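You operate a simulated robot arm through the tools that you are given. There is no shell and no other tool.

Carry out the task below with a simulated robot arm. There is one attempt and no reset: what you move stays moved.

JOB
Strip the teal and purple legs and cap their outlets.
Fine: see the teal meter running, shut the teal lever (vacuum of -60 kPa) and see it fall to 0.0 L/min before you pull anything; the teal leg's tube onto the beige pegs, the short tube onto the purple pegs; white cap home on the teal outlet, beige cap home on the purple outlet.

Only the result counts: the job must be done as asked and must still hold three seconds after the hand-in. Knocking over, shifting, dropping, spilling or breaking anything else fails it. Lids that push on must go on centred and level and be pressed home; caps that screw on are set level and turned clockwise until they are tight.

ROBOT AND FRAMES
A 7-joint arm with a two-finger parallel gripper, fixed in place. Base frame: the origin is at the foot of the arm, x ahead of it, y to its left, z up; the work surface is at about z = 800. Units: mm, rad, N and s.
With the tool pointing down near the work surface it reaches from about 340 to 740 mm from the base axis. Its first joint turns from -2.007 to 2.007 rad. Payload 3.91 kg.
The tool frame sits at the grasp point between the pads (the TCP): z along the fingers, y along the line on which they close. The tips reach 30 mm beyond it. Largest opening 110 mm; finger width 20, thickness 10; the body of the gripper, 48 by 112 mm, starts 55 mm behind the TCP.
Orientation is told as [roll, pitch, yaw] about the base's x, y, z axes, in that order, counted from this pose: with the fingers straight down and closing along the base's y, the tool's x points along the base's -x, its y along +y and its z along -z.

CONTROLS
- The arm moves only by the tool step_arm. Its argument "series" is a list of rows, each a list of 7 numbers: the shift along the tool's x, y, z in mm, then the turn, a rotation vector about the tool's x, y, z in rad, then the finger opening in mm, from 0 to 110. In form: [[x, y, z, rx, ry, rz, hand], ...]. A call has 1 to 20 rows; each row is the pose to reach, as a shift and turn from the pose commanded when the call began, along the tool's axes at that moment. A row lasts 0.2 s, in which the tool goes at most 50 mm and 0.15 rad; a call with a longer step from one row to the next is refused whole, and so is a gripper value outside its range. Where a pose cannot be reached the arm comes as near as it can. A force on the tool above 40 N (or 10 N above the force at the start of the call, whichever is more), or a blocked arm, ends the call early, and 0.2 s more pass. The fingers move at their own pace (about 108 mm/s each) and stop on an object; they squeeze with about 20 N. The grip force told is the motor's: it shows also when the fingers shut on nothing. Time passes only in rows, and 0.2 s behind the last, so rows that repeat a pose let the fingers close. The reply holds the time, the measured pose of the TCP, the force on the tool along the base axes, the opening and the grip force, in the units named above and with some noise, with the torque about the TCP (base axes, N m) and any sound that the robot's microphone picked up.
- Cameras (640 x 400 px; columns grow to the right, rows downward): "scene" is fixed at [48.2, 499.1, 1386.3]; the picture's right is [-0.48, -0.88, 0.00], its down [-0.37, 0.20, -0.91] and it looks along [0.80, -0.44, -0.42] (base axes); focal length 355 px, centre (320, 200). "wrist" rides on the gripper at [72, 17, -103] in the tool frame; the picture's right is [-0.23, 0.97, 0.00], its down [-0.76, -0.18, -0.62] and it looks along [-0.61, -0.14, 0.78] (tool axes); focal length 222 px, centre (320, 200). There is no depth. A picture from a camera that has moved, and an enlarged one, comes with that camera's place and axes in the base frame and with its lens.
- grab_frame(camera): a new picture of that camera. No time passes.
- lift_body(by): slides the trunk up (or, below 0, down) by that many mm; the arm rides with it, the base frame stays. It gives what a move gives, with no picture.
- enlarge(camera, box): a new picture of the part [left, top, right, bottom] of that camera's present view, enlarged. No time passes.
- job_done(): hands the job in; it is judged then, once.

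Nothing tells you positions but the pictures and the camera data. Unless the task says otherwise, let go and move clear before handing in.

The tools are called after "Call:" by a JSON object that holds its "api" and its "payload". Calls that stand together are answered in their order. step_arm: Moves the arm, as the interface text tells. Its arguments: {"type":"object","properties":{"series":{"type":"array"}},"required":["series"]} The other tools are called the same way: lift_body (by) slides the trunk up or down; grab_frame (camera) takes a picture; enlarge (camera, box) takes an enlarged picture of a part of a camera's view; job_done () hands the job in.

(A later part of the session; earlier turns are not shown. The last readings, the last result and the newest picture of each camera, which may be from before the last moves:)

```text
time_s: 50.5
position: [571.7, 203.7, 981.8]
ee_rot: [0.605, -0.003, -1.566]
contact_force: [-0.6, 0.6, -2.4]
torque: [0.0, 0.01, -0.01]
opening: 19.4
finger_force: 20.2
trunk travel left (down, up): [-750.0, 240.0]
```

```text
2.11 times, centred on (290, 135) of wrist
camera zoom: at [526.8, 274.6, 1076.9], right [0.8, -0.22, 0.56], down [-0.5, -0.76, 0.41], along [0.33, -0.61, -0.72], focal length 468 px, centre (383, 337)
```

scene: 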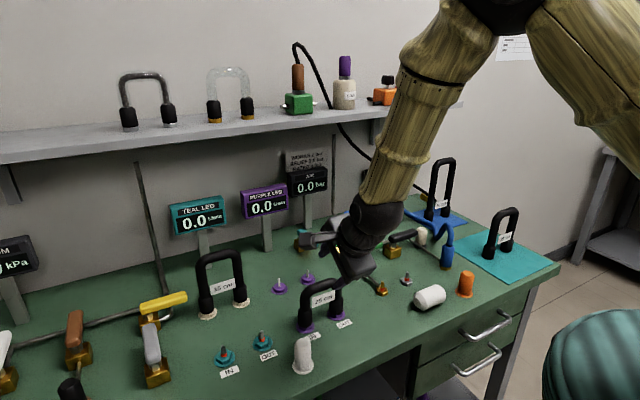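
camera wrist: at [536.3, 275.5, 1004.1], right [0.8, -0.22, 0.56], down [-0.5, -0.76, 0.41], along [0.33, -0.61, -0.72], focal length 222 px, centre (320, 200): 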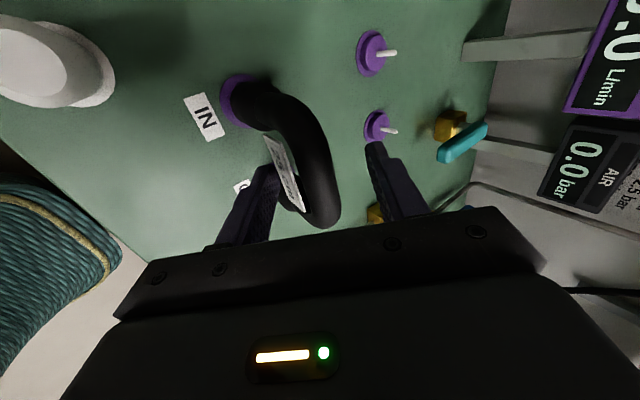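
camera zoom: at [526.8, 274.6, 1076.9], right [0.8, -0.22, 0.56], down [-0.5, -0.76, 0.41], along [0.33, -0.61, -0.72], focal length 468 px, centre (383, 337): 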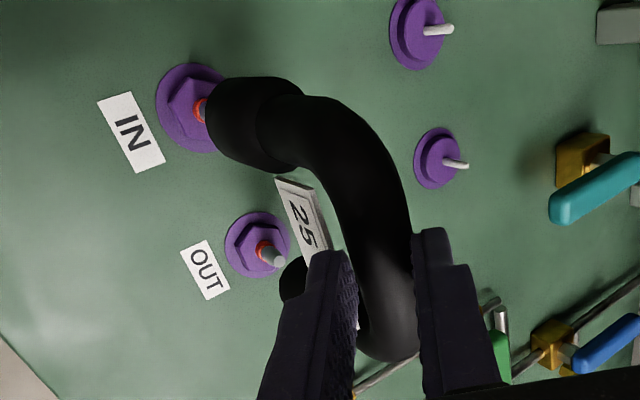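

The tube is free with both purple stubs exposed and no slip. I'll carry it +145 mm to the purple pegs and lower it to just above their tips.

Call:
{"api": "step_arm", "payload": {"series": [[0, 29.8, 20.6, 0, 0, 0, 5], [-0.5, 59.6, 41.3, 0, 0, 0, 5], [-1, 89.4, 62, 0, 0, 0, 5], [-1.6, 119.2, 82.6, 0, 0, 0, 5], [-1.6, 112, 93, 0, 0, 0, 5], [-1.6, 104.4, 104, 0, 0, 0, 5], [-1.6, 104.4, 104, 0, 0, 0, 5]]}}

Call:
{"api": "enlarge", "payload": {"camera": "scene", "box": [260, 210, 340, 300]}}

Call:
{"api": "enlarge", "payload": {"camera": "wrist", "box": [160, 40, 420, 230]}}

```text
time_s: 52.1
position: [718.3, 203.1, 956.7]
ee_rot: [0.605, -0.002, -1.565]
contact_force: [0.0, 0.4, -1.0]
torque: [0.03, 0.03, -0.01]
opening: 19.0
finger_force: 20.2
trunk travel left (down, up): [-750.0, 240.0]
```

```text
4.44 times, centred on (300, 255) of scene
camera zoom: at [48.2, 499.1, 1386.3], right [-0.48, -0.88, 0.0], down [-0.37, 0.2, -0.91], along [0.8, -0.44, -0.42], focal length 1578 px, centre (409, -44)
```

zoom: 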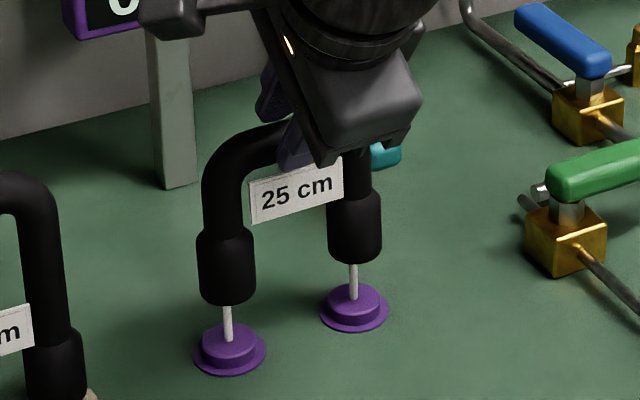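

```text
2.11 times, centred on (290, 135) of wrist
camera zoom: at [672.8, 273.1, 1050.4], right [0.8, -0.22, 0.56], down [-0.5, -0.76, 0.41], along [0.33, -0.61, -0.72], focal length 468 px, centre (383, 337)
```

zoom: 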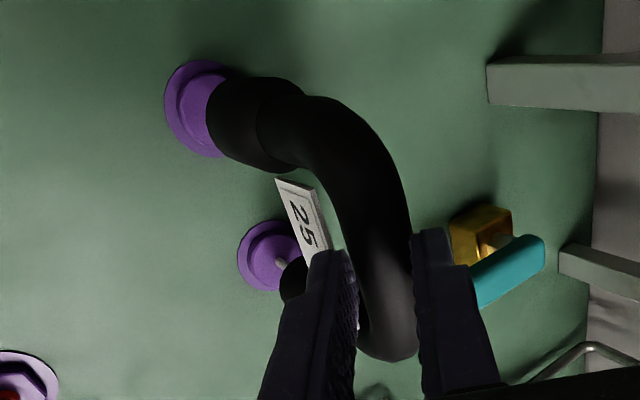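

Both sockets line up over the purple pegs within about a millimetre. I'll lower slowly with a tiny +y correction.

Call:
{"api": "step_arm", "payload": {"series": [[0.6, -2.3, 3.3, 0, 0, 0, 5], [0.6, -4.6, 6.6, 0, 0, 0, 5], [0.6, -6.8, 9.9, 0, 0, 0, 5], [0.6, -9.1, 13.2, 0, 0, 0, 5], [0.6, -11.4, 16.4, 0, 0, 0, 5]]}}

Call:
{"api": "enlarge", "payload": {"camera": "scene", "box": [260, 210, 340, 300]}}

```text
time_s: 53.3
position: [717.7, 203.2, 936.9]
ee_rot: [0.606, -0.003, -1.566]
contact_force: [-0.5, 0.1, -1.3]
torque: [0.01, -0.01, 0.01]
opening: 19.0
finger_force: 20.1
trunk travel left (down, up): [-750.0, 240.0]
```

```text
4.44 times, centred on (300, 255) of scene
camera zoom: at [48.2, 499.1, 1386.3], right [-0.48, -0.88, 0.0], down [-0.37, 0.2, -0.91], along [0.8, -0.44, -0.42], focal length 1578 px, centre (409, -44)
```

zoom: 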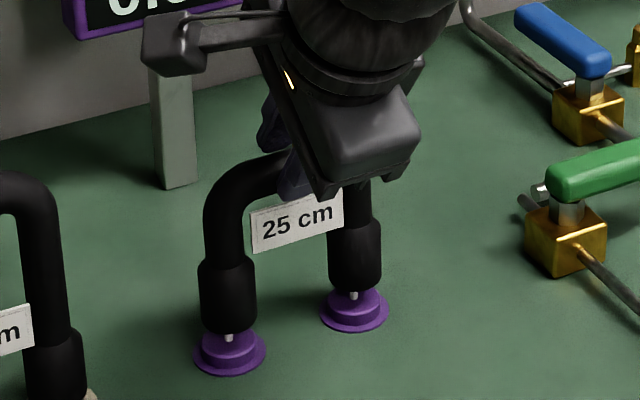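

The pegs are entering the sockets without any force. Continuing down to seat it.

Call:
{"api": "step_arm", "payload": {"series": [[0, -1.7, 2.5, 0, 0, 0, 5], [0, -3.4, 4.9, 0, 0, 0, 5], [0, -5.1, 7.4, 0, 0, 0, 5], [0, -6.8, 9.9, 0, 0, 0, 5], [0, -7.7, 11.1, 0, 0, 0, 5], [0, -8.5, 12.3, 0, 0, 0, 5], [0, -8.5, 12.3, 0, 0, 0, 5]]}}

Call:
{"api": "enlarge", "payload": {"camera": "scene", "box": [260, 210, 340, 300]}}

```text
time_s: 54.9
position: [717.3, 203.5, 923.6]
ee_rot: [0.608, 0.001, -1.566]
contact_force: [-0.6, -1.6, 7.9]
torque: [0.06, -0.13, -0.03]
opening: 18.7
finger_force: 19.8
trunk travel left (down, up): [-750.0, 240.0]
```

```text
4.44 times, centred on (300, 255) of scene
camera zoom: at [48.2, 499.1, 1386.3], right [-0.48, -0.88, 0.0], down [-0.37, 0.2, -0.91], along [0.8, -0.44, -0.42], focal length 1578 px, centre (409, -44)
```

zoom: 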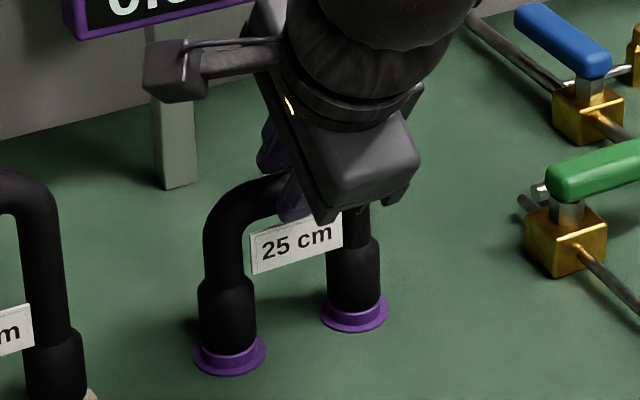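

It's seated on the purple pegs (8 N contact). I'll release, back out, and look at the whole bench.

Call:
{"api": "step_arm", "payload": {"series": [[0, 0.6, -0.8, 0, 0, 0, 19], [0, 0.6, -0.8, 0, 0, 0, 35], [0, 0.6, -0.8, 0, 0, 0, 55], [0, 0.6, -30, 0, 0, 0, 60], [0, 0, -65, 0, 0, 0, 60], [0, 0, -105, 0, 0, 0, 60], [0, -30, -130, 0, 0, 0, 60], [0, -60, -155, 0, 0, 0, 60]]}}

Call:
{"api": "grab_frame", "payload": {"camera": "scene"}}

Call:
{"api": "grab_frame", "payload": {"camera": "wrist"}}

Call:
{"api": "enlarge", "payload": {"camera": "scene", "box": [190, 240, 360, 390]}}

```text
time_s: 56.7
position: [579.4, 201.3, 1016.5]
ee_rot: [0.608, -0.002, -1.566]
contact_force: [-0.1, 0.5, 0.0]
torque: [-0.01, -0.02, 0.02]
opening: 60.1
finger_force: 0.1
trunk travel left (down, up): [-750.0, 240.0]
```

```text
taken
```

scene: 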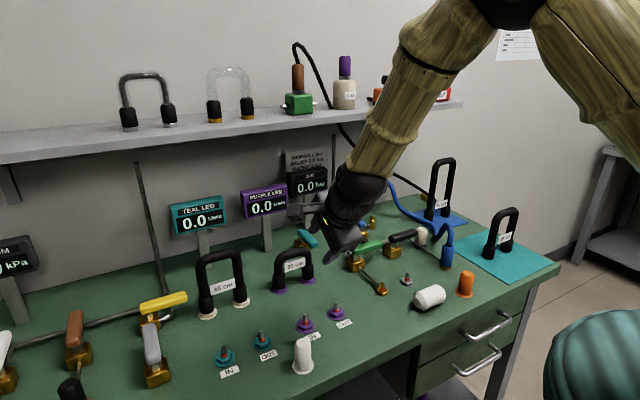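

```text
taken
camera wrist: at [533.0, 272.1, 1110.4], right [0.8, -0.22, 0.56], down [-0.5, -0.76, 0.41], along [0.33, -0.61, -0.72], focal length 222 px, centre (320, 200)
```

wrist: 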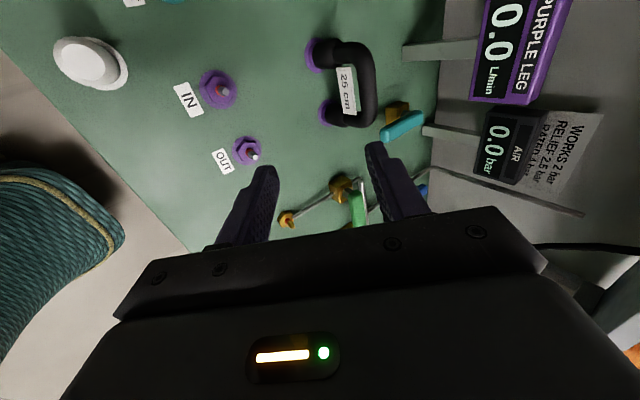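

```text
2.67 times, centred on (275, 315) of scene
camera zoom: at [48.2, 499.1, 1386.3], right [-0.48, -0.88, 0.0], down [-0.37, 0.2, -0.91], along [0.8, -0.44, -0.42], focal length 947 px, centre (440, -107)
```

zoom: 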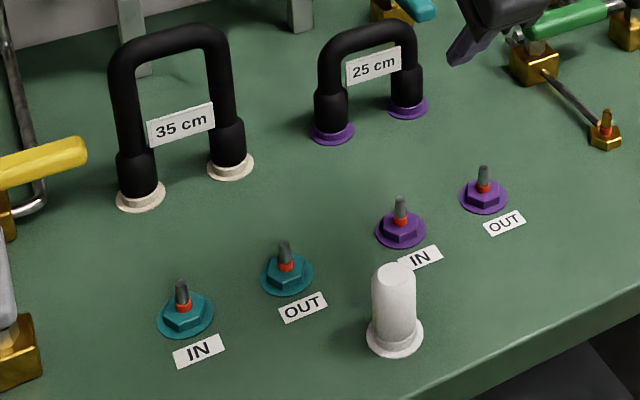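

Both tubes stand properly on their pegs and the four stubs are bare. Before picking caps I want a closer look at the two white objects and the beige cap, so I'll straighten the tool and move over the right-hand side.

Call:
{"api": "step_arm", "payload": {"series": [[-10, 0, -5, 0, 0, -0.145, 60], [-20, 0, -10, 0, 0, -0.29, 60], [-30, 0, -15, 0, 0, -0.435, 60], [-40, 0, -20, 0, 0, -0.58, 60], [-50, 0, -25, 0, 0, -0.725, 60], [-60, 0, -30, 0, 0, -0.87, 60], [-70, 0, -35, 0, 0, -1.015, 60], [-80, 0, -40, 0, 0, -1.16, 70], [-90, 0, -45, 0, 0, -1.305, 80], [-100, 0, -50, 0, 0, -1.45, 100], [-110, 0, -50, 0, 0, -1.571, 110]]}}

Call:
{"api": "step_arm", "payload": {"series": [[0, -40, 0, 0, 0.15, 0, 110], [0, -80, 0, 0, 0.3, 0, 110], [0, -120, 0, 0, 0.45, 0, 110], [0, -160, 0, 0, 0.608, 0, 110], [0, -200, 0, 0, 0.608, 0, 110]]}}

Call:
{"api": "grab_frame", "payload": {"camera": "wrist"}}

Call:
{"api": "enlarge", "payload": {"camera": "wrist", "box": [100, 0, 420, 200]}}

```text
time_s: 59.1
position: [553.2, 92.2, 1056.6]
ee_rot: [-0.003, -0.605, 0.011]
contact_force: [-0.4, -0.6, -0.5]
torque: [0.01, -0.04, -0.05]
opening: 109.7
finger_force: 0.1
trunk travel left (down, up): [-750.0, 240.0]
```

```text
refused: row 4 steps farther than a row can; nothing moved
```

```text
taken
camera wrist: at [433.9, 107.1, 1099.7], right [0.18, 0.98, 0.13], down [0.27, -0.17, 0.95], along [0.95, -0.13, -0.3], focal length 222 px, centre (320, 200)
```

wrist: 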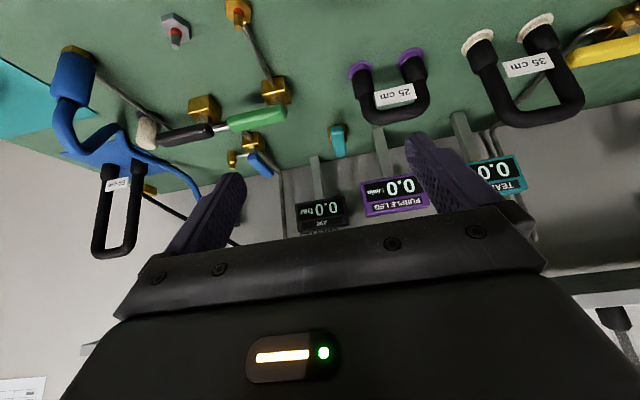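

```text
2.00 times, centred on (260, 100) of wrist
camera zoom: at [433.9, 107.1, 1099.7], right [0.18, 0.98, 0.13], down [0.27, -0.17, 0.95], along [0.95, -0.13, -0.3], focal length 444 px, centre (440, 400)
```

zoom: 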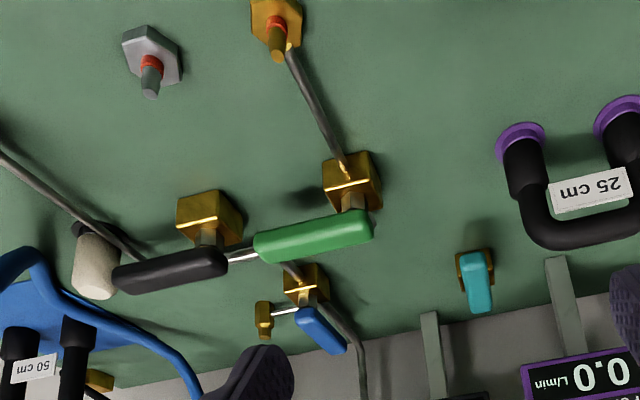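

The beige cap stands right beside the black lever's handle and a pipe. I'll go vertical and get a better view from above.

Call:
{"api": "step_arm", "payload": {"series": [[0, -40, 0, 0, 0.14, 0, 110], [0, -80, 0, 0, 0.28, 0, 110], [0, -120, 0, 0, 0.42, 0, 110], [0, -160, 0, 0, 0.56, 0, 110], [0, -200, 0, 0, 0.606, 0, 110]]}}

Call:
{"api": "grab_frame", "payload": {"camera": "wrist"}}

Call:
{"api": "enlarge", "payload": {"camera": "wrist", "box": [160, 20, 400, 190]}}

Call:
{"api": "grab_frame", "payload": {"camera": "scene"}}

```text
time_s: 60.3
position: [553.9, -109.4, 1057.1]
ee_rot: [0.0, 0.002, 0.007]
contact_force: [-0.3, 0.4, -0.1]
torque: [0.0, -0.01, -0.01]
opening: 110.0
finger_force: 0.1
trunk travel left (down, up): [-750.0, 240.0]
```

```text
taken
camera wrist: at [480.7, -93.8, 1160.6], right [0.22, 0.98, 0.0], down [0.76, -0.17, 0.62], along [0.61, -0.14, -0.78], focal length 222 px, centre (320, 200)
```

wrist: 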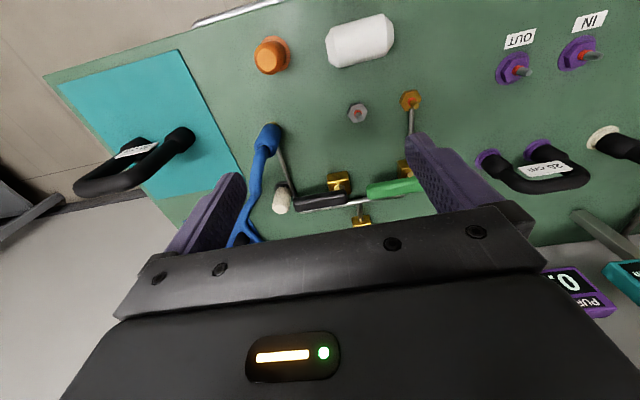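

```text
2.35 times, centred on (280, 105) of wrist
camera zoom: at [480.7, -93.8, 1160.6], right [0.22, 0.98, 0.0], down [0.76, -0.17, 0.62], along [0.61, -0.14, -0.78], focal length 523 px, centre (414, 424)
```

zoom: 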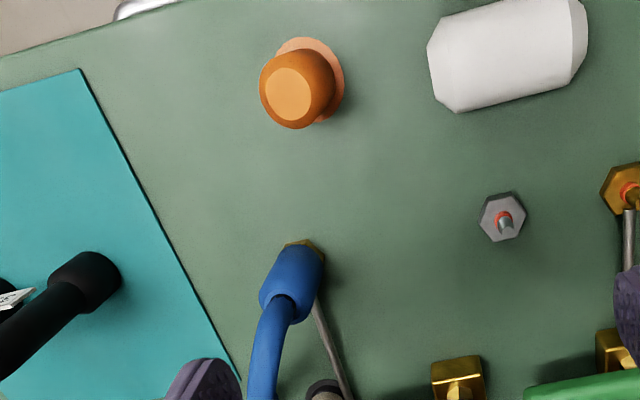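

```text
taken
```

scene: 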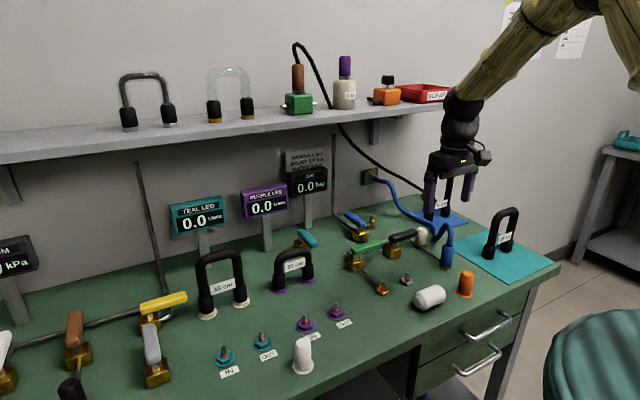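

The lying white cylinder is larger, has no flange and doesn't look like a cap, while the upright flanged white one matches the orange one, so I take that as the white cap. I'll move nearer the beige cap at about (719, −233).

Call:
{"api": "step_arm", "payload": {"series": [[-16, -32, 14, 0, 0, 0, 110], [-33, -65, 28, 0, 0, 0, 110], [-50, -98, 42, 0, 0, 0, 110], [-66, -130, 57, 0, 0, 0, 110]]}}

Call:
{"api": "grab_frame", "payload": {"camera": "wrist"}}

Call:
{"api": "enlarge", "payload": {"camera": "wrist", "box": [240, 90, 400, 190]}}

Call:
{"api": "enlarge", "payload": {"camera": "scene", "box": [370, 190, 490, 290]}}

```text
time_s: 61.3
position: [620.4, -237.6, 999.5]
ee_rot: [0.0, 0.003, 0.004]
contact_force: [0.7, 0.1, 1.1]
torque: [0.03, 0.03, 0.03]
opening: 110.2
finger_force: 0.1
trunk travel left (down, up): [-750.0, 240.0]
```

```text
taken
camera wrist: at [547.2, -223.2, 1102.5], right [0.22, 0.97, 0.0], down [0.76, -0.17, 0.62], along [0.61, -0.14, -0.78], focal length 222 px, centre (320, 200)
```

wrist: 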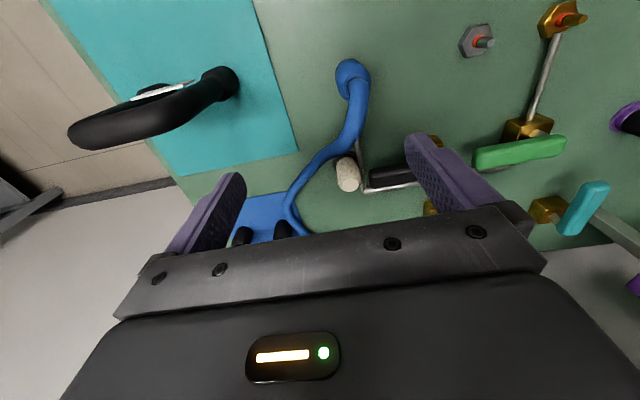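

```text
4.00 times, centred on (320, 140) of wrist
camera zoom: at [547.2, -223.2, 1102.5], right [0.22, 0.97, 0.0], down [0.76, -0.17, 0.62], along [0.61, -0.14, -0.78], focal length 888 px, centre (320, 440)
```

zoom: 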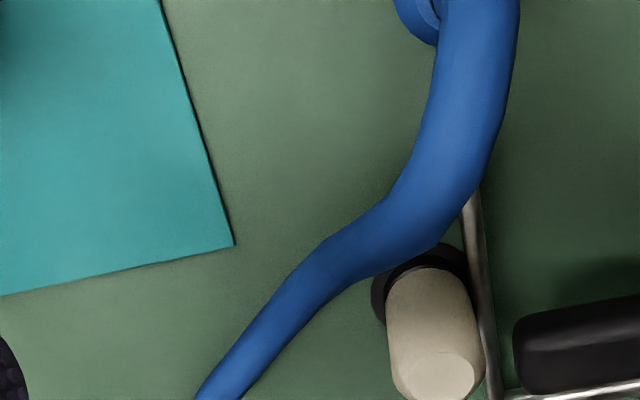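

```text
4.00 times, centred on (430, 240) of scene
camera zoom: at [48.2, 499.1, 1386.3], right [-0.48, -0.88, 0.0], down [-0.37, 0.2, -0.91], along [0.8, -0.44, -0.42], focal length 1420 px, centre (-120, 40)
```

zoom: 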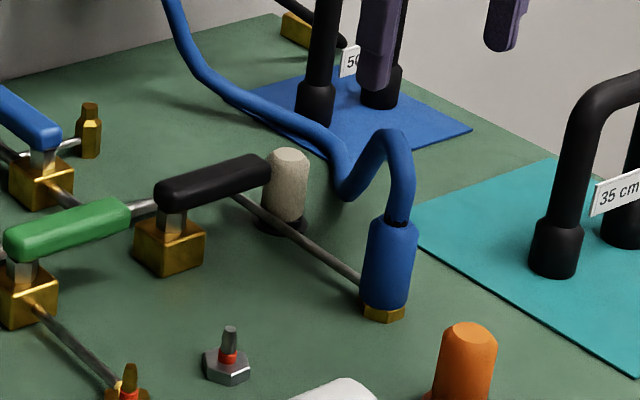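

The beige cap can be gripped with the fingers closing along a diagonal that clears the hose and the black handle. I'll do the easier white cap first, at about (494, 292) and 65 mm tall, so I'm moving above it.

Call:
{"api": "step_arm", "payload": {"series": [[11, 45, 0, 0, 0, 0, 110], [22, 90, 0, 0, 0, 0, 110], [33, 135, 0, 0, 0, 0, 110], [44, 180, 0, 0, 0, 0, 100], [55, 225, 0, 0, 0, 0, 90], [66, 270, 0, 0, 0, 0, 80], [77, 315, 0, 0, 0, 0, 80], [88, 360, 0, 0, 0, 0, 80], [99, 405, 0, 0, 0, 0, 80], [110, 450, 0, 0, 0, 0, 80], [120, 495, 0, 0, 0, 0, 80], [126, 530, 0, 0, 0, 0, 80]]}}

Call:
{"api": "grab_frame", "payload": {"camera": "wrist"}}

Call:
{"api": "enlarge", "payload": {"camera": "scene", "box": [200, 200, 360, 390]}}

```text
time_s: 63.9
position: [492.6, 292.3, 999.8]
ee_rot: [-0.002, 0.0, 0.003]
contact_force: [0.3, -0.3, -0.4]
torque: [-0.03, 0.0, 0.01]
opening: 80.0
finger_force: 0.1
trunk travel left (down, up): [-750.0, 240.0]
```

```text
taken
camera wrist: at [419.1, 308.5, 1101.7], right [0.22, 0.97, 0.0], down [0.76, -0.17, 0.62], along [0.61, -0.14, -0.78], focal length 222 px, centre (320, 200)
```

wrist: 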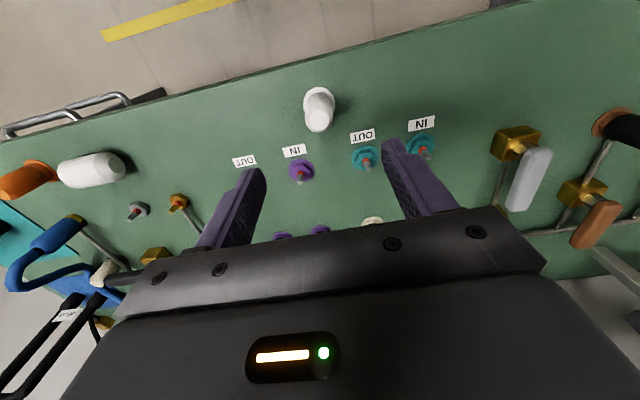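

```text
2.11 times, centred on (280, 295) of scene
camera zoom: at [48.2, 499.1, 1386.3], right [-0.48, -0.88, 0.0], down [-0.37, 0.2, -0.91], along [0.8, -0.44, -0.42], focal length 748 px, centre (404, 0)
```

zoom: 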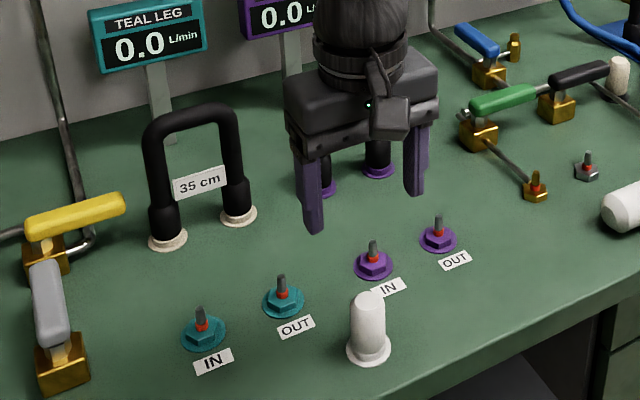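

I'll zoom the wrist view to pin down the cap's centre before descending.

Call:
{"api": "enlarge", "payload": {"camera": "wrist", "box": [270, 70, 430, 190]}}

Call:
{"api": "enlarge", "payload": {"camera": "scene", "box": [250, 310, 350, 390]}}

```text
3.33 times, centred on (350, 130) of wrist
camera zoom: at [419.1, 308.5, 1101.7], right [0.22, 0.97, 0.0], down [0.76, -0.17, 0.62], along [0.61, -0.14, -0.78], focal length 740 px, centre (220, 433)
```

zoom: 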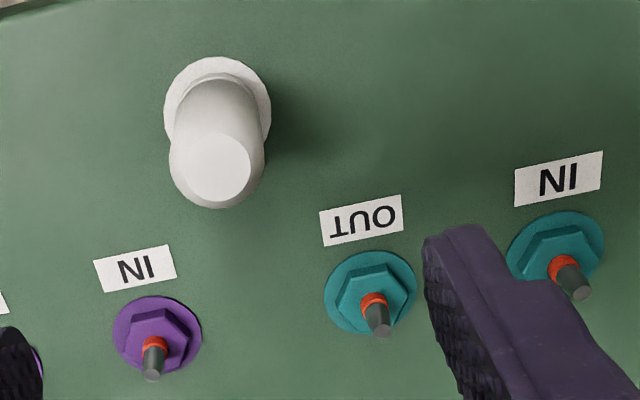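

```text
5.00 times, centred on (300, 350) of scene
camera zoom: at [48.2, 499.1, 1386.3], right [-0.48, -0.88, 0.0], down [-0.37, 0.2, -0.91], along [0.8, -0.44, -0.42], focal length 1776 px, centre (420, -550)
```

zoom: 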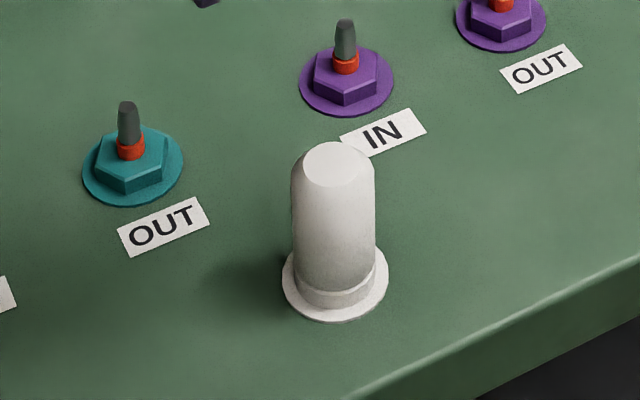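

The cap body is about 32 mm across, centred near (494, 292). The teal outlet is offset from it by about (+90.5, +49). I'll descend and grip the cap around its middle.

Call:
{"api": "step_arm", "payload": {"series": [[-1, 0, 40, 0, 0, 0, 70], [-1.4, 0, 80, 0, 0, 0, 64], [-1.4, 0, 120, 0, 0, 0, 60], [-1.4, 0, 150, 0, 0, 0, 60]]}}

Call:
{"api": "grab_frame", "payload": {"camera": "wrist"}}

Call:
{"api": "enlarge", "payload": {"camera": "scene", "box": [230, 250, 390, 390]}}

```text
time_s: 64.9
position: [492.9, 292.9, 849.5]
ee_rot: [-0.003, 0.001, 0.007]
contact_force: [-0.2, 0.1, -0.6]
torque: [0.02, 0.0, -0.04]
opening: 59.8
finger_force: 0.1
trunk travel left (down, up): [-750.0, 240.0]
```

```text
taken
camera wrist: at [420.7, 307.9, 951.1], right [0.22, 0.98, 0.0], down [0.76, -0.17, 0.62], along [0.61, -0.14, -0.78], focal length 222 px, centre (320, 200)
```

wrist: 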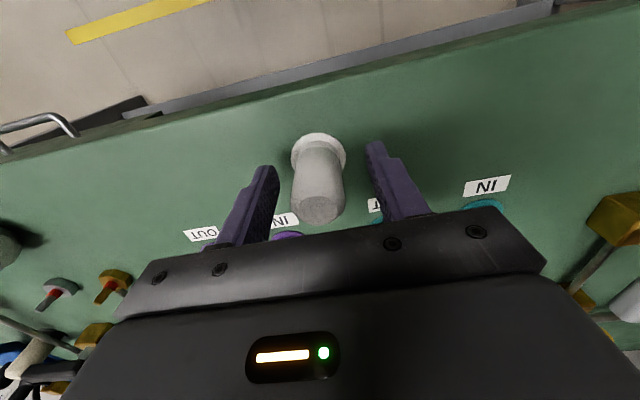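

```text
2.86 times, centred on (310, 320) of scene
camera zoom: at [48.2, 499.1, 1386.3], right [-0.48, -0.88, 0.0], down [-0.37, 0.2, -0.91], along [0.8, -0.44, -0.42], focal length 1015 px, centre (349, -143)
```

zoom: 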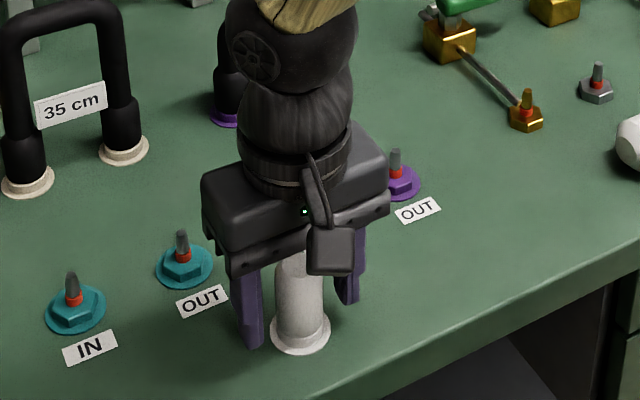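

The cap is centred between the fingers. Closing.

Call:
{"api": "step_arm", "payload": {"series": [[0, 0, 0, 0, 0, 0, 45], [0, 0, 0, 0, 0, 0, 30], [0, 0, 0, 0, 0, 0, 15], [0, 0, 0, 0, 0, 0, 15]]}}

Call:
{"api": "step_arm", "payload": {"series": [[0, 0, -5, 0, 0, 0, 15], [0, 0, -15, 0, 0, 0, 15], [0, 0, -40, 0, 0, 0, 15], [0, 0, -75, 0, 0, 0, 15]]}}

Call:
{"api": "grab_frame", "payload": {"camera": "wrist"}}

Call:
{"api": "enlarge", "payload": {"camera": "scene", "box": [230, 250, 390, 390]}}

```text
time_s: 65.9
position: [493.5, 292.2, 848.1]
ee_rot: [0.0, -0.001, 0.004]
contact_force: [-0.8, -0.3, 0.6]
torque: [-0.01, 0.0, 0.03]
opening: 31.4
finger_force: 19.7
trunk travel left (down, up): [-750.0, 240.0]
```

```text
time_s: 66.9
position: [493.8, 291.8, 924.7]
ee_rot: [-0.001, -0.001, 0.005]
contact_force: [0.3, 0.2, 0.1]
torque: [0.01, 0.0, 0.01]
opening: 31.2
finger_force: 20.3
trunk travel left (down, up): [-750.0, 240.0]
```

```text
taken
camera wrist: at [419.6, 307.6, 1027.2], right [0.22, 0.98, 0.0], down [0.76, -0.17, 0.62], along [0.61, -0.14, -0.78], focal length 222 px, centre (320, 200)
```

wrist: 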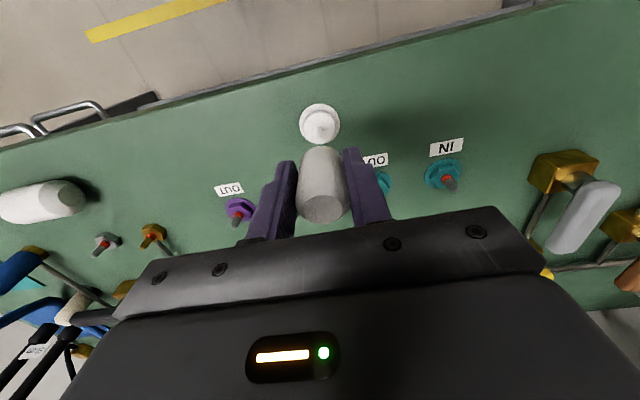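

```text
2.86 times, centred on (310, 320) of scene
camera zoom: at [48.2, 499.1, 1386.3], right [-0.48, -0.88, 0.0], down [-0.37, 0.2, -0.91], along [0.8, -0.44, -0.42], focal length 1015 px, centre (349, -143)
```

zoom: 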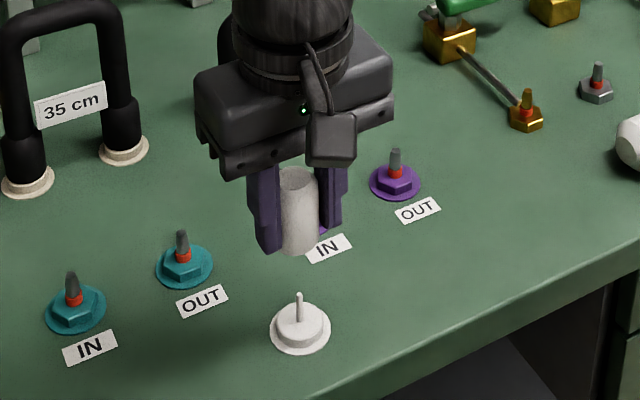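

The "flange" was just the cap's parking peg, and the white cap is now in the hand (31.4 mm grip). The scene camera agrees with the grip position to within a millimetre, so I target the teal outlet at about (584.3, 341.7) and will hover just above its stub.

Call:
{"api": "step_arm", "payload": {"series": [[-30, 16, 0, 0, 0, 0, 15], [-60, 33, 0, 0, 0, 0, 15], [-90.5, 49.4, 0, 0, 0, 0, 15], [-90.5, 49.4, 20, 0, 0, 0, 15], [-90.5, 49.4, 40, 0, 0, 0, 15], [-90.5, 49.4, 40, 0, 0, 0, 15]]}}

Call:
{"api": "enlarge", "payload": {"camera": "wrist", "box": [240, 100, 400, 240]}}

Call:
{"api": "enlarge", "payload": {"camera": "scene", "box": [220, 290, 320, 380]}}

```text
time_s: 68.3
position: [582.4, 341.7, 883.9]
ee_rot: [-0.002, 0.0, 0.005]
contact_force: [0.0, 0.1, -0.5]
torque: [-0.02, -0.02, 0.01]
opening: 31.5
finger_force: 20.1
trunk travel left (down, up): [-750.0, 240.0]
```

```text
2.86 times, centred on (320, 170) of wrist
camera zoom: at [510.2, 356.8, 986.6], right [0.22, 0.98, 0.0], down [0.76, -0.17, 0.62], along [0.61, -0.14, -0.78], focal length 635 px, centre (320, 286)
```

zoom: 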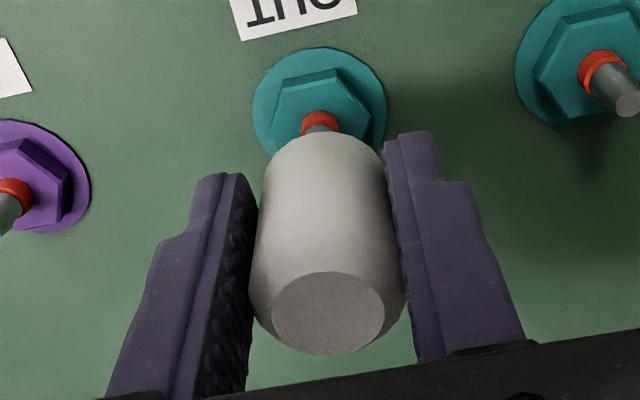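

```text
4.44 times, centred on (270, 335) of scene
camera zoom: at [48.2, 499.1, 1386.3], right [-0.48, -0.88, 0.0], down [-0.37, 0.2, -0.91], along [0.8, -0.44, -0.42], focal length 1578 px, centre (542, -400)
```

zoom: 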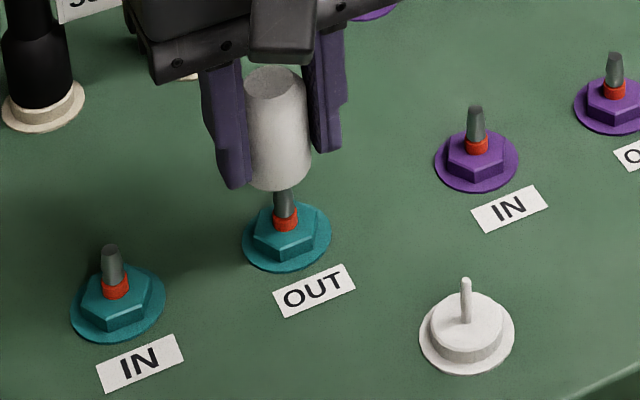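

The cap sits on the stub's vertical line, needing only about 1 mm more in x. I'll lower gently onto the stub while watching the force.

Call:
{"api": "step_arm", "payload": {"series": [[-1.1, 0, 4, 0, 0, 0, 15], [-1.1, 0, 8, 0, 0, 0, 15], [-1.1, 0, 12, 0, 0, 0, 15], [-1.1, 0, 15, 0, 0, 0, 15]]}}

Call:
{"api": "enlarge", "payload": {"camera": "scene", "box": [220, 290, 320, 380]}}

Call:
{"api": "enlarge", "payload": {"camera": "wrist", "box": [240, 100, 400, 240]}}

```text
time_s: 69.3
position: [584.3, 341.6, 870.2]
ee_rot: [-0.002, 0.0, 0.005]
contact_force: [0.1, -0.1, -0.4]
torque: [-0.04, -0.03, -0.02]
opening: 31.5
finger_force: 20.2
trunk travel left (down, up): [-750.0, 240.0]
```

```text
4.44 times, centred on (270, 335) of scene
camera zoom: at [48.2, 499.1, 1386.3], right [-0.48, -0.88, 0.0], down [-0.37, 0.2, -0.91], along [0.8, -0.44, -0.42], focal length 1578 px, centre (542, -400)
```

zoom: 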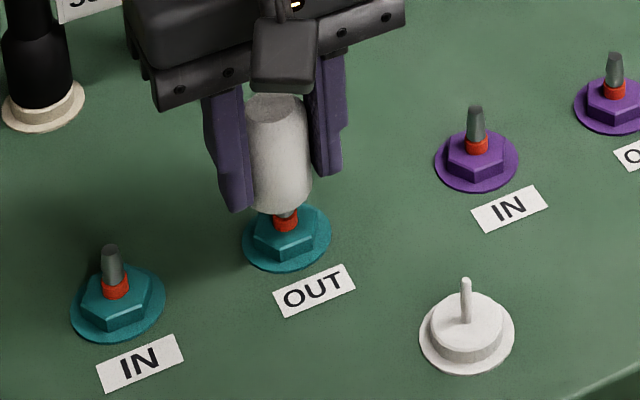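

```text
2.86 times, centred on (320, 170) of wrist
camera zoom: at [511.2, 357.0, 972.0], right [0.22, 0.98, 0.0], down [0.76, -0.17, 0.62], along [0.61, -0.14, -0.78], focal length 635 px, centre (320, 286)
```

zoom: 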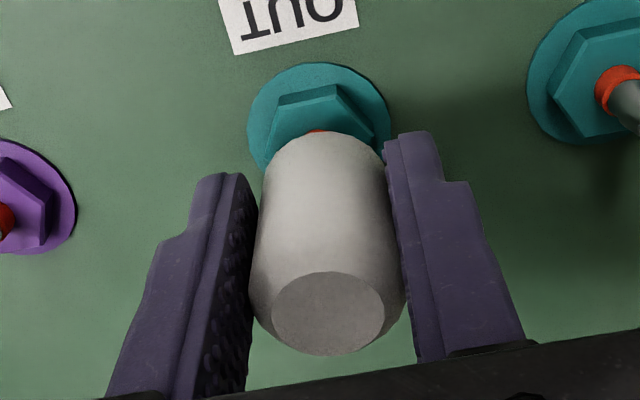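

The stub is inside the cap with no side force. I'll continue pressing down.

Call:
{"api": "step_arm", "payload": {"series": [[0, 0, 4, 0, 0, 0, 15], [0, 0, 8, 0, 0, 0, 15], [0, 0, 12, 0, 0, 0, 15], [0, 0, 16, 0, 0, 0, 15], [0, 0, 19, 0, 0, 0, 15], [0, 0, 22, 0, 0, 0, 15]]}}

Call:
{"api": "enlarge", "payload": {"camera": "scene", "box": [220, 290, 320, 380]}}

```text
time_s: 70.7
position: [583.6, 340.7, 848.8]
ee_rot: [0.001, -0.001, 0.006]
contact_force: [-1.3, -3.9, 11.7]
torque: [-0.1, 0.03, -0.01]
opening: 31.3
finger_force: 20.2
trunk travel left (down, up): [-750.0, 240.0]
```

```text
4.44 times, centred on (270, 335) of scene
camera zoom: at [48.2, 499.1, 1386.3], right [-0.48, -0.88, 0.0], down [-0.37, 0.2, -0.91], along [0.8, -0.44, -0.42], focal length 1578 px, centre (542, -400)
```

zoom: 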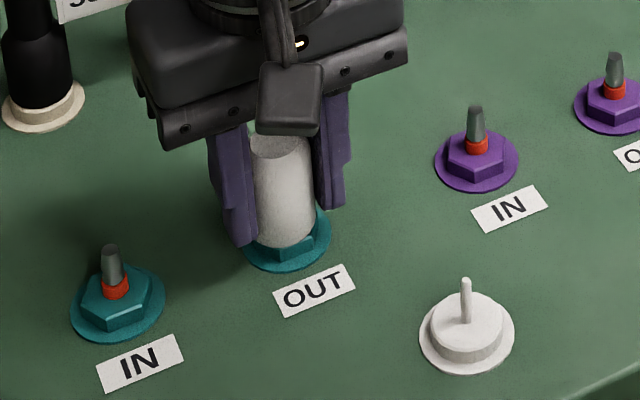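

Contact is about 12 N near the expected home height. I'll press a bit further to be sure it's fully home.

Call:
{"api": "step_arm", "payload": {"series": [[0, 0, 1.5, 0, 0, 0, 15], [0, 0, 3, 0, 0, 0, 15], [0, 0, 4.5, 0, 0, 0, 15], [0, 0, 6, 0, 0, 0, 15]]}}

Call:
{"api": "enlarge", "payload": {"camera": "scene", "box": [220, 290, 320, 380]}}

```text
time_s: 71.7
position: [583.4, 342.5, 844.8]
ee_rot: [0.002, -0.004, 0.006]
contact_force: [1.5, -1.7, 29.4]
torque: [-0.15, -0.16, -0.02]
opening: 31.3
finger_force: 19.8
trunk travel left (down, up): [-750.0, 240.0]
```

```text
4.44 times, centred on (270, 335) of scene
camera zoom: at [48.2, 499.1, 1386.3], right [-0.48, -0.88, 0.0], down [-0.37, 0.2, -0.91], along [0.8, -0.44, -0.42], focal length 1578 px, centre (542, -400)
```

zoom: 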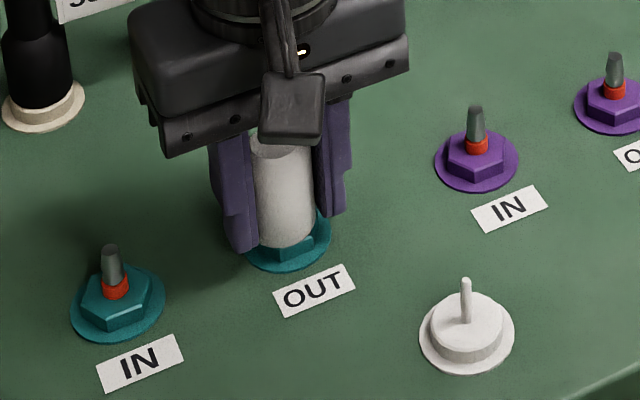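

The cap stopped moving and the fingers began to slip at 29 N. I'll release, lift, and check how the cap sits, then press its top with closed fingers.

Call:
{"api": "step_arm", "payload": {"series": [[0, 0, -2, 0, 0, 0, 31], [0, 0, -2, 0, 0, 0, 50], [0, 0, -2, 0, 0, 0, 64], [0, 0, -40, 0, 0, 0, 64], [0, 0, -80, 0, 0, 0, 64], [0, 0, -80, 0, 0, 0, 30], [0, 0, -80, 0, 0, 0, 0], [0, 0, -80, 0, 0, 0, 0]]}}

Call:
{"api": "enlarge", "payload": {"camera": "scene", "box": [220, 290, 320, 380]}}

Call:
{"api": "grab_frame", "payload": {"camera": "wrist"}}

```text
time_s: 73.5
position: [583.9, 341.6, 921.4]
ee_rot: [-0.002, 0.002, 0.004]
contact_force: [-0.3, 0.4, 0.7]
torque: [0.01, 0.02, 0.03]
opening: 0.0
finger_force: 19.6
trunk travel left (down, up): [-750.0, 240.0]
```

```text
4.44 times, centred on (270, 335) of scene
camera zoom: at [48.2, 499.1, 1386.3], right [-0.48, -0.88, 0.0], down [-0.37, 0.2, -0.91], along [0.8, -0.44, -0.42], focal length 1578 px, centre (542, -400)
```

zoom: 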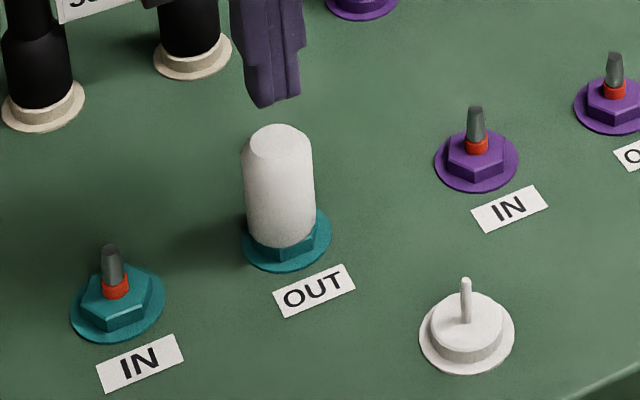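

```text
taken
camera wrist: at [510.9, 357.0, 1024.9], right [0.22, 0.98, 0.0], down [0.76, -0.17, 0.62], along [0.61, -0.14, -0.78], focal length 222 px, centre (320, 200)
```

wrist: 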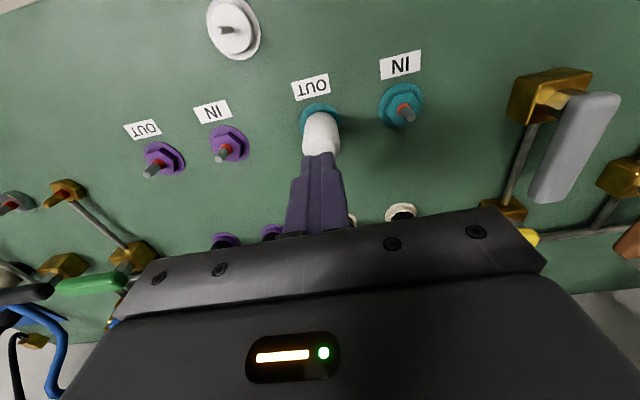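

The cap's rim sits on the hex (z≈813), level and centred. I'll press its top with the closed fingertips to be sure it's home.

Call:
{"api": "step_arm", "payload": {"series": [[0, 0, 12, 0, 0, 0, 0], [0, 0, 18, 0, 0, 0, 0], [0, 0, 22, 0, 0, 0, 0], [0, 0, 25, 0, 0, 0, 0], [0, 0, 27, 0, 0, 0, 0], [0, 0, 29, 0, 0, 0, 0], [0, 0, 31, 0, 0, 0, 0]]}}

Call:
{"api": "enlarge", "payload": {"camera": "scene", "box": [220, 290, 320, 380]}}

```text
time_s: 75.1
position: [584.4, 341.9, 890.7]
ee_rot: [-0.003, 0.0, 0.006]
contact_force: [0.4, -0.6, -0.6]
torque: [0.0, -0.02, 0.0]
opening: 0.2
finger_force: 19.5
trunk travel left (down, up): [-750.0, 240.0]
```

```text
4.44 times, centred on (270, 335) of scene
camera zoom: at [48.2, 499.1, 1386.3], right [-0.48, -0.88, 0.0], down [-0.37, 0.2, -0.91], along [0.8, -0.44, -0.42], focal length 1578 px, centre (542, -400)
```

zoom: 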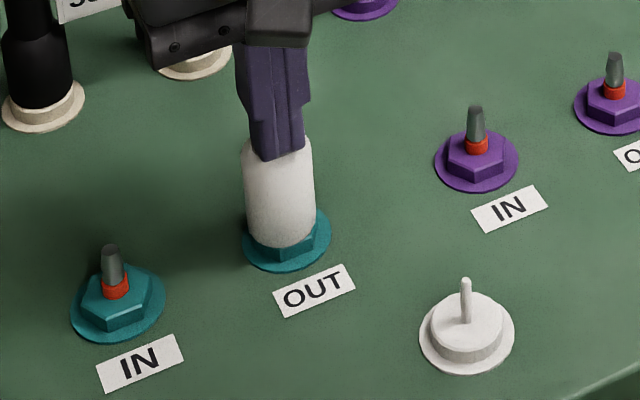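

There's no contact yet, so the cap top is slightly lower than I assumed. I'll continue down carefully.

Call:
{"api": "step_arm", "payload": {"series": [[0, 0, 2, 0, 0, 0, 0], [0, 0, 4, 0, 0, 0, 0], [0, 0, 6, 0, 0, 0, 0], [0, 0, 7, 0, 0, 0, 0], [0, 0, 8, 0, 0, 0, 0], [0, 0, 9, 0, 0, 0, 0], [0, 0, 10, 0, 0, 0, 0]]}}

Call:
{"api": "enlarge", "payload": {"camera": "scene", "box": [220, 290, 320, 380]}}

```text
time_s: 76.3
position: [585.7, 342.0, 889.2]
ee_rot: [0.007, -0.009, 0.005]
contact_force: [-7.6, -5.6, 18.3]
torque: [-0.19, 0.42, 0.07]
opening: 0.1
finger_force: 19.9
trunk travel left (down, up): [-750.0, 240.0]
stopped in row 6: the force on the tool passed its limit at 41 N (the readings are from after the stop); the commanded pose is now the measured one
```

```text
4.44 times, centred on (270, 335) of scene
camera zoom: at [48.2, 499.1, 1386.3], right [-0.48, -0.88, 0.0], down [-0.37, 0.2, -0.91], along [0.8, -0.44, -0.42], focal length 1578 px, centre (542, -400)
```

zoom: 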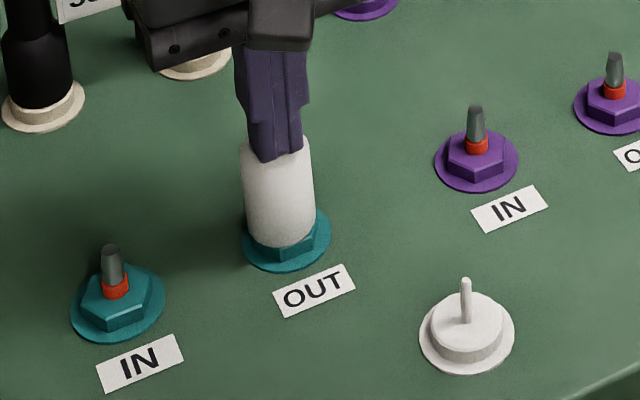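

41 N on top gave no further movement, so the white cap is home. I'll lift straight up and verify it.

Call:
{"api": "step_arm", "payload": {"series": [[0, 0, -5, 0, 0, 0, 0], [0, 0, -45, 0, 0, 0, 0], [0, 0, -95, 0, 0, 0, 20], [10, -45, -110, 0, 0, 0, 50], [20, -90, -130, 0, 0, 0, 60], [25, -135, -150, 0, 0, 0, 60], [30, -180, -170, 0, 0, 0, 60], [30, -225, -190, 0, 0, 0, 60], [30, -270, -210, 0, 0, 0, 60], [30, -315, -230, 0, 0, 0, 60], [30, -360, -250, 0, 0, 0, 60], [20, -405, -250, 0, 0, 0, 60], [10, -450, -250, 0, 0, 0, 60]]}}

Call:
{"api": "enlarge", "payload": {"camera": "scene", "box": [190, 230, 370, 390]}}

Call:
{"api": "grab_frame", "payload": {"camera": "scene"}}

```text
refused: row 5 steps farther than a row can; nothing moved
```

```text
2.50 times, centred on (280, 310) of scene
camera zoom: at [48.2, 499.1, 1386.3], right [-0.48, -0.88, 0.0], down [-0.37, 0.2, -0.91], along [0.8, -0.44, -0.42], focal length 888 px, centre (420, -75)
```

zoom: 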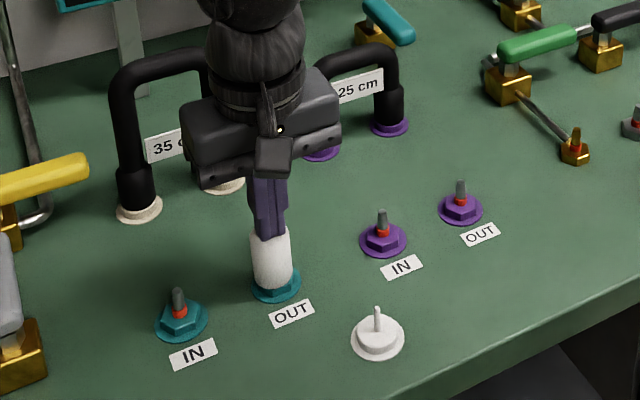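

```text
taken
```

scene: 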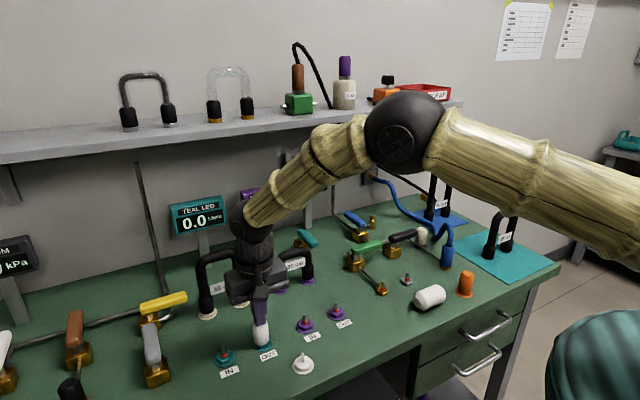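

That call was refused for step length. I'll lift straight up first, then move sideways.

Call:
{"api": "step_arm", "payload": {"series": [[0, 0, -5, 0, 0, 0, 0], [0, 0, -45, 0, 0, 0, 0], [0, 0, -90, 0, 0, 0, 20], [10, -42, -105, 0, 0, 0, 50], [20, -84, -120, 0, 0, 0, 60], [30, -126, -135, 0, 0, 0, 60], [30, -168, -155, 0, 0, 0, 60], [30, -210, -175, 0, 0, 0, 60], [30, -252, -195, 0, 0, 0, 60], [30, -294, -215, 0, 0, 0, 60], [30, -336, -235, 0, 0, 0, 60], [20, -378, -255, 0, 0, 0, 60], [10, -420, -265, 0, 0, 0, 60], [0, -460, -270, 0, 0, 0, 60]]}}

Call:
{"api": "enlarge", "payload": {"camera": "scene", "box": [190, 230, 370, 390]}}

Call:
{"api": "grab_frame", "payload": {"camera": "scene"}}

```text
time_s: 79.3
position: [587.7, -118.6, 1155.8]
ee_rot: [0.004, -0.007, 0.005]
contact_force: [-0.1, -0.6, -0.1]
torque: [-0.01, -0.02, 0.0]
opening: 60.1
finger_force: 0.0
trunk travel left (down, up): [-750.0, 240.0]
```

```text
2.50 times, centred on (280, 310) of scene
camera zoom: at [48.2, 499.1, 1386.3], right [-0.48, -0.88, 0.0], down [-0.37, 0.2, -0.91], along [0.8, -0.44, -0.42], focal length 888 px, centre (420, -75)
```

zoom: 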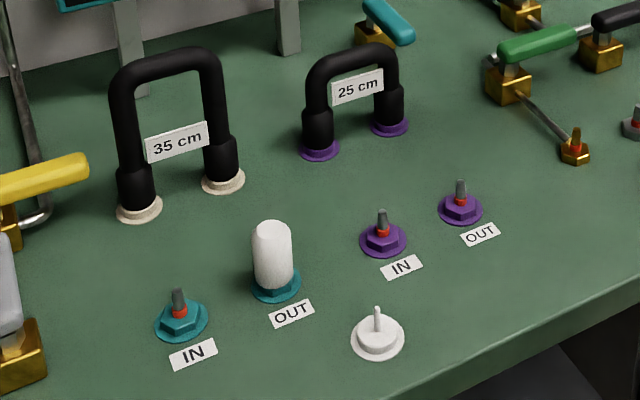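

```text
taken
```

scene: 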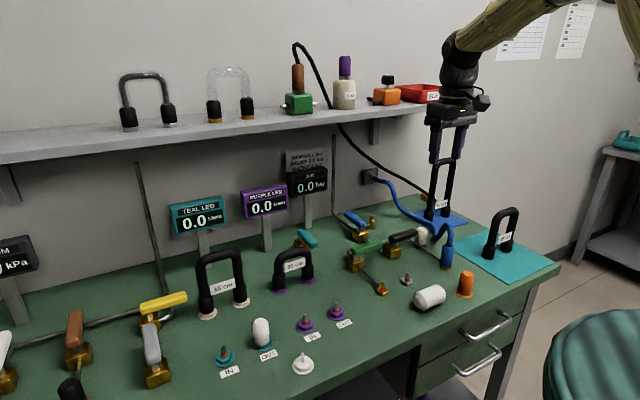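

The white cap stands upright and seated. For the beige cap I'll lower the trunk 150 mm to gain horizontal reach with the tool vertical.

Call:
{"api": "lift_body", "payload": {"by": -75}}

Call:
{"api": "lift_body", "payload": {"by": -75}}

Call:
{"api": "grab_frame", "payload": {"camera": "scene"}}

```text
time_s: 80.5
position: [586.8, -117.6, 1081.6]
ee_rot: [0.004, -0.006, 0.006]
contact_force: [-0.8, 0.8, -0.6]
torque: [0.01, -0.03, 0.0]
opening: 59.6
finger_force: 0.1
trunk travel left (down, up): [-675.0, 315.0]
```

```text
time_s: 81.6
position: [587.2, -116.9, 1005.8]
ee_rot: [0.004, -0.009, 0.005]
contact_force: [-1.1, 0.1, 0.4]
torque: [-0.01, 0.02, -0.01]
opening: 60.3
finger_force: 0.0
trunk travel left (down, up): [-600.0, 390.0]
```

```text
taken
```

scene: 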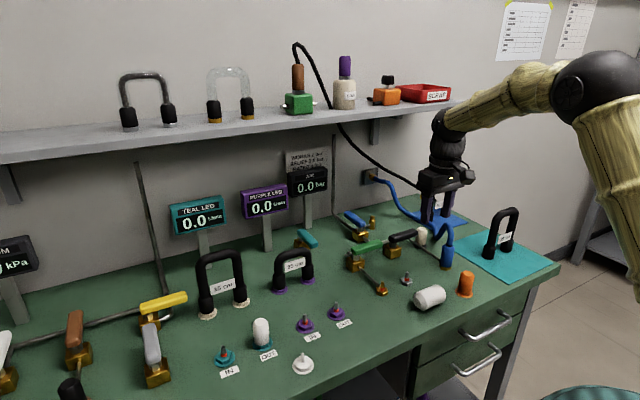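

I'll move above the beige cap while turning the tool about +50° so the fingers close along the clear diagonal.

Call:
{"api": "step_arm", "payload": {"series": [[-22, -19, 0, 0, 0, -0.144, 60], [-44, -38, 0, 0, 0, -0.288, 60], [-66, -58, 0, 0, 0, -0.432, 60], [-88, -77, 0, 0, 0, -0.576, 60], [-110, -96, 0, 0, 0, -0.72, 60], [-132, -116, 0, 0, 0, -0.864, 60], [-132, -116, 0, 0, 0, -0.864, 60]]}}

Call:
{"api": "grab_frame", "payload": {"camera": "wrist"}}

Call:
{"api": "enlarge", "payload": {"camera": "scene", "box": [370, 180, 490, 280]}}

```text
time_s: 83.2
position: [695.5, -229.5, 1002.1]
ee_rot: [-0.005, -0.004, 0.869]
contact_force: [0.1, -0.6, -0.2]
torque: [0.01, 0.01, 0.02]
opening: 59.9
finger_force: 0.1
out of reach, approached as far as the arm can: row 6, 7
trunk travel left (down, up): [-600.0, 390.0]
```

```text
taken
camera wrist: at [637.2, -276.3, 1104.7], right [-0.6, 0.8, 0.0], down [0.62, 0.47, 0.63], along [0.5, 0.38, -0.78], focal length 222 px, centre (320, 200)
```

wrist: 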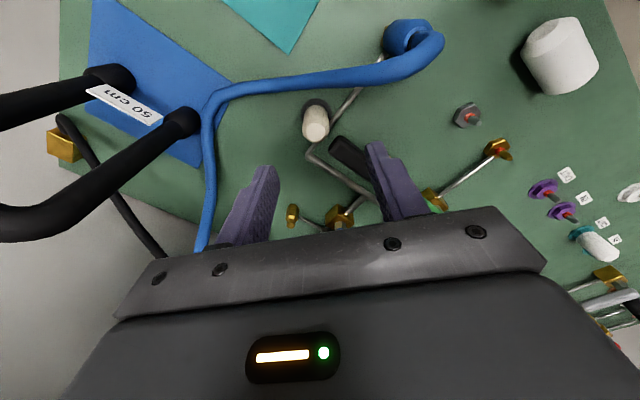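

```text
4.00 times, centred on (430, 230) of scene
camera zoom: at [48.2, 499.1, 1386.3], right [-0.48, -0.88, 0.0], down [-0.37, 0.2, -0.91], along [0.8, -0.44, -0.42], focal length 1420 px, centre (-120, 80)
```

zoom: 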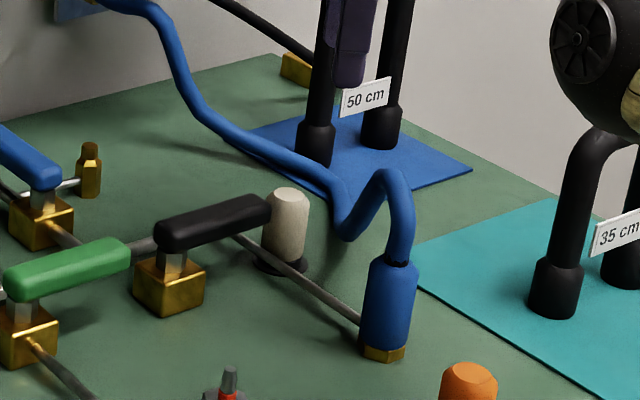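

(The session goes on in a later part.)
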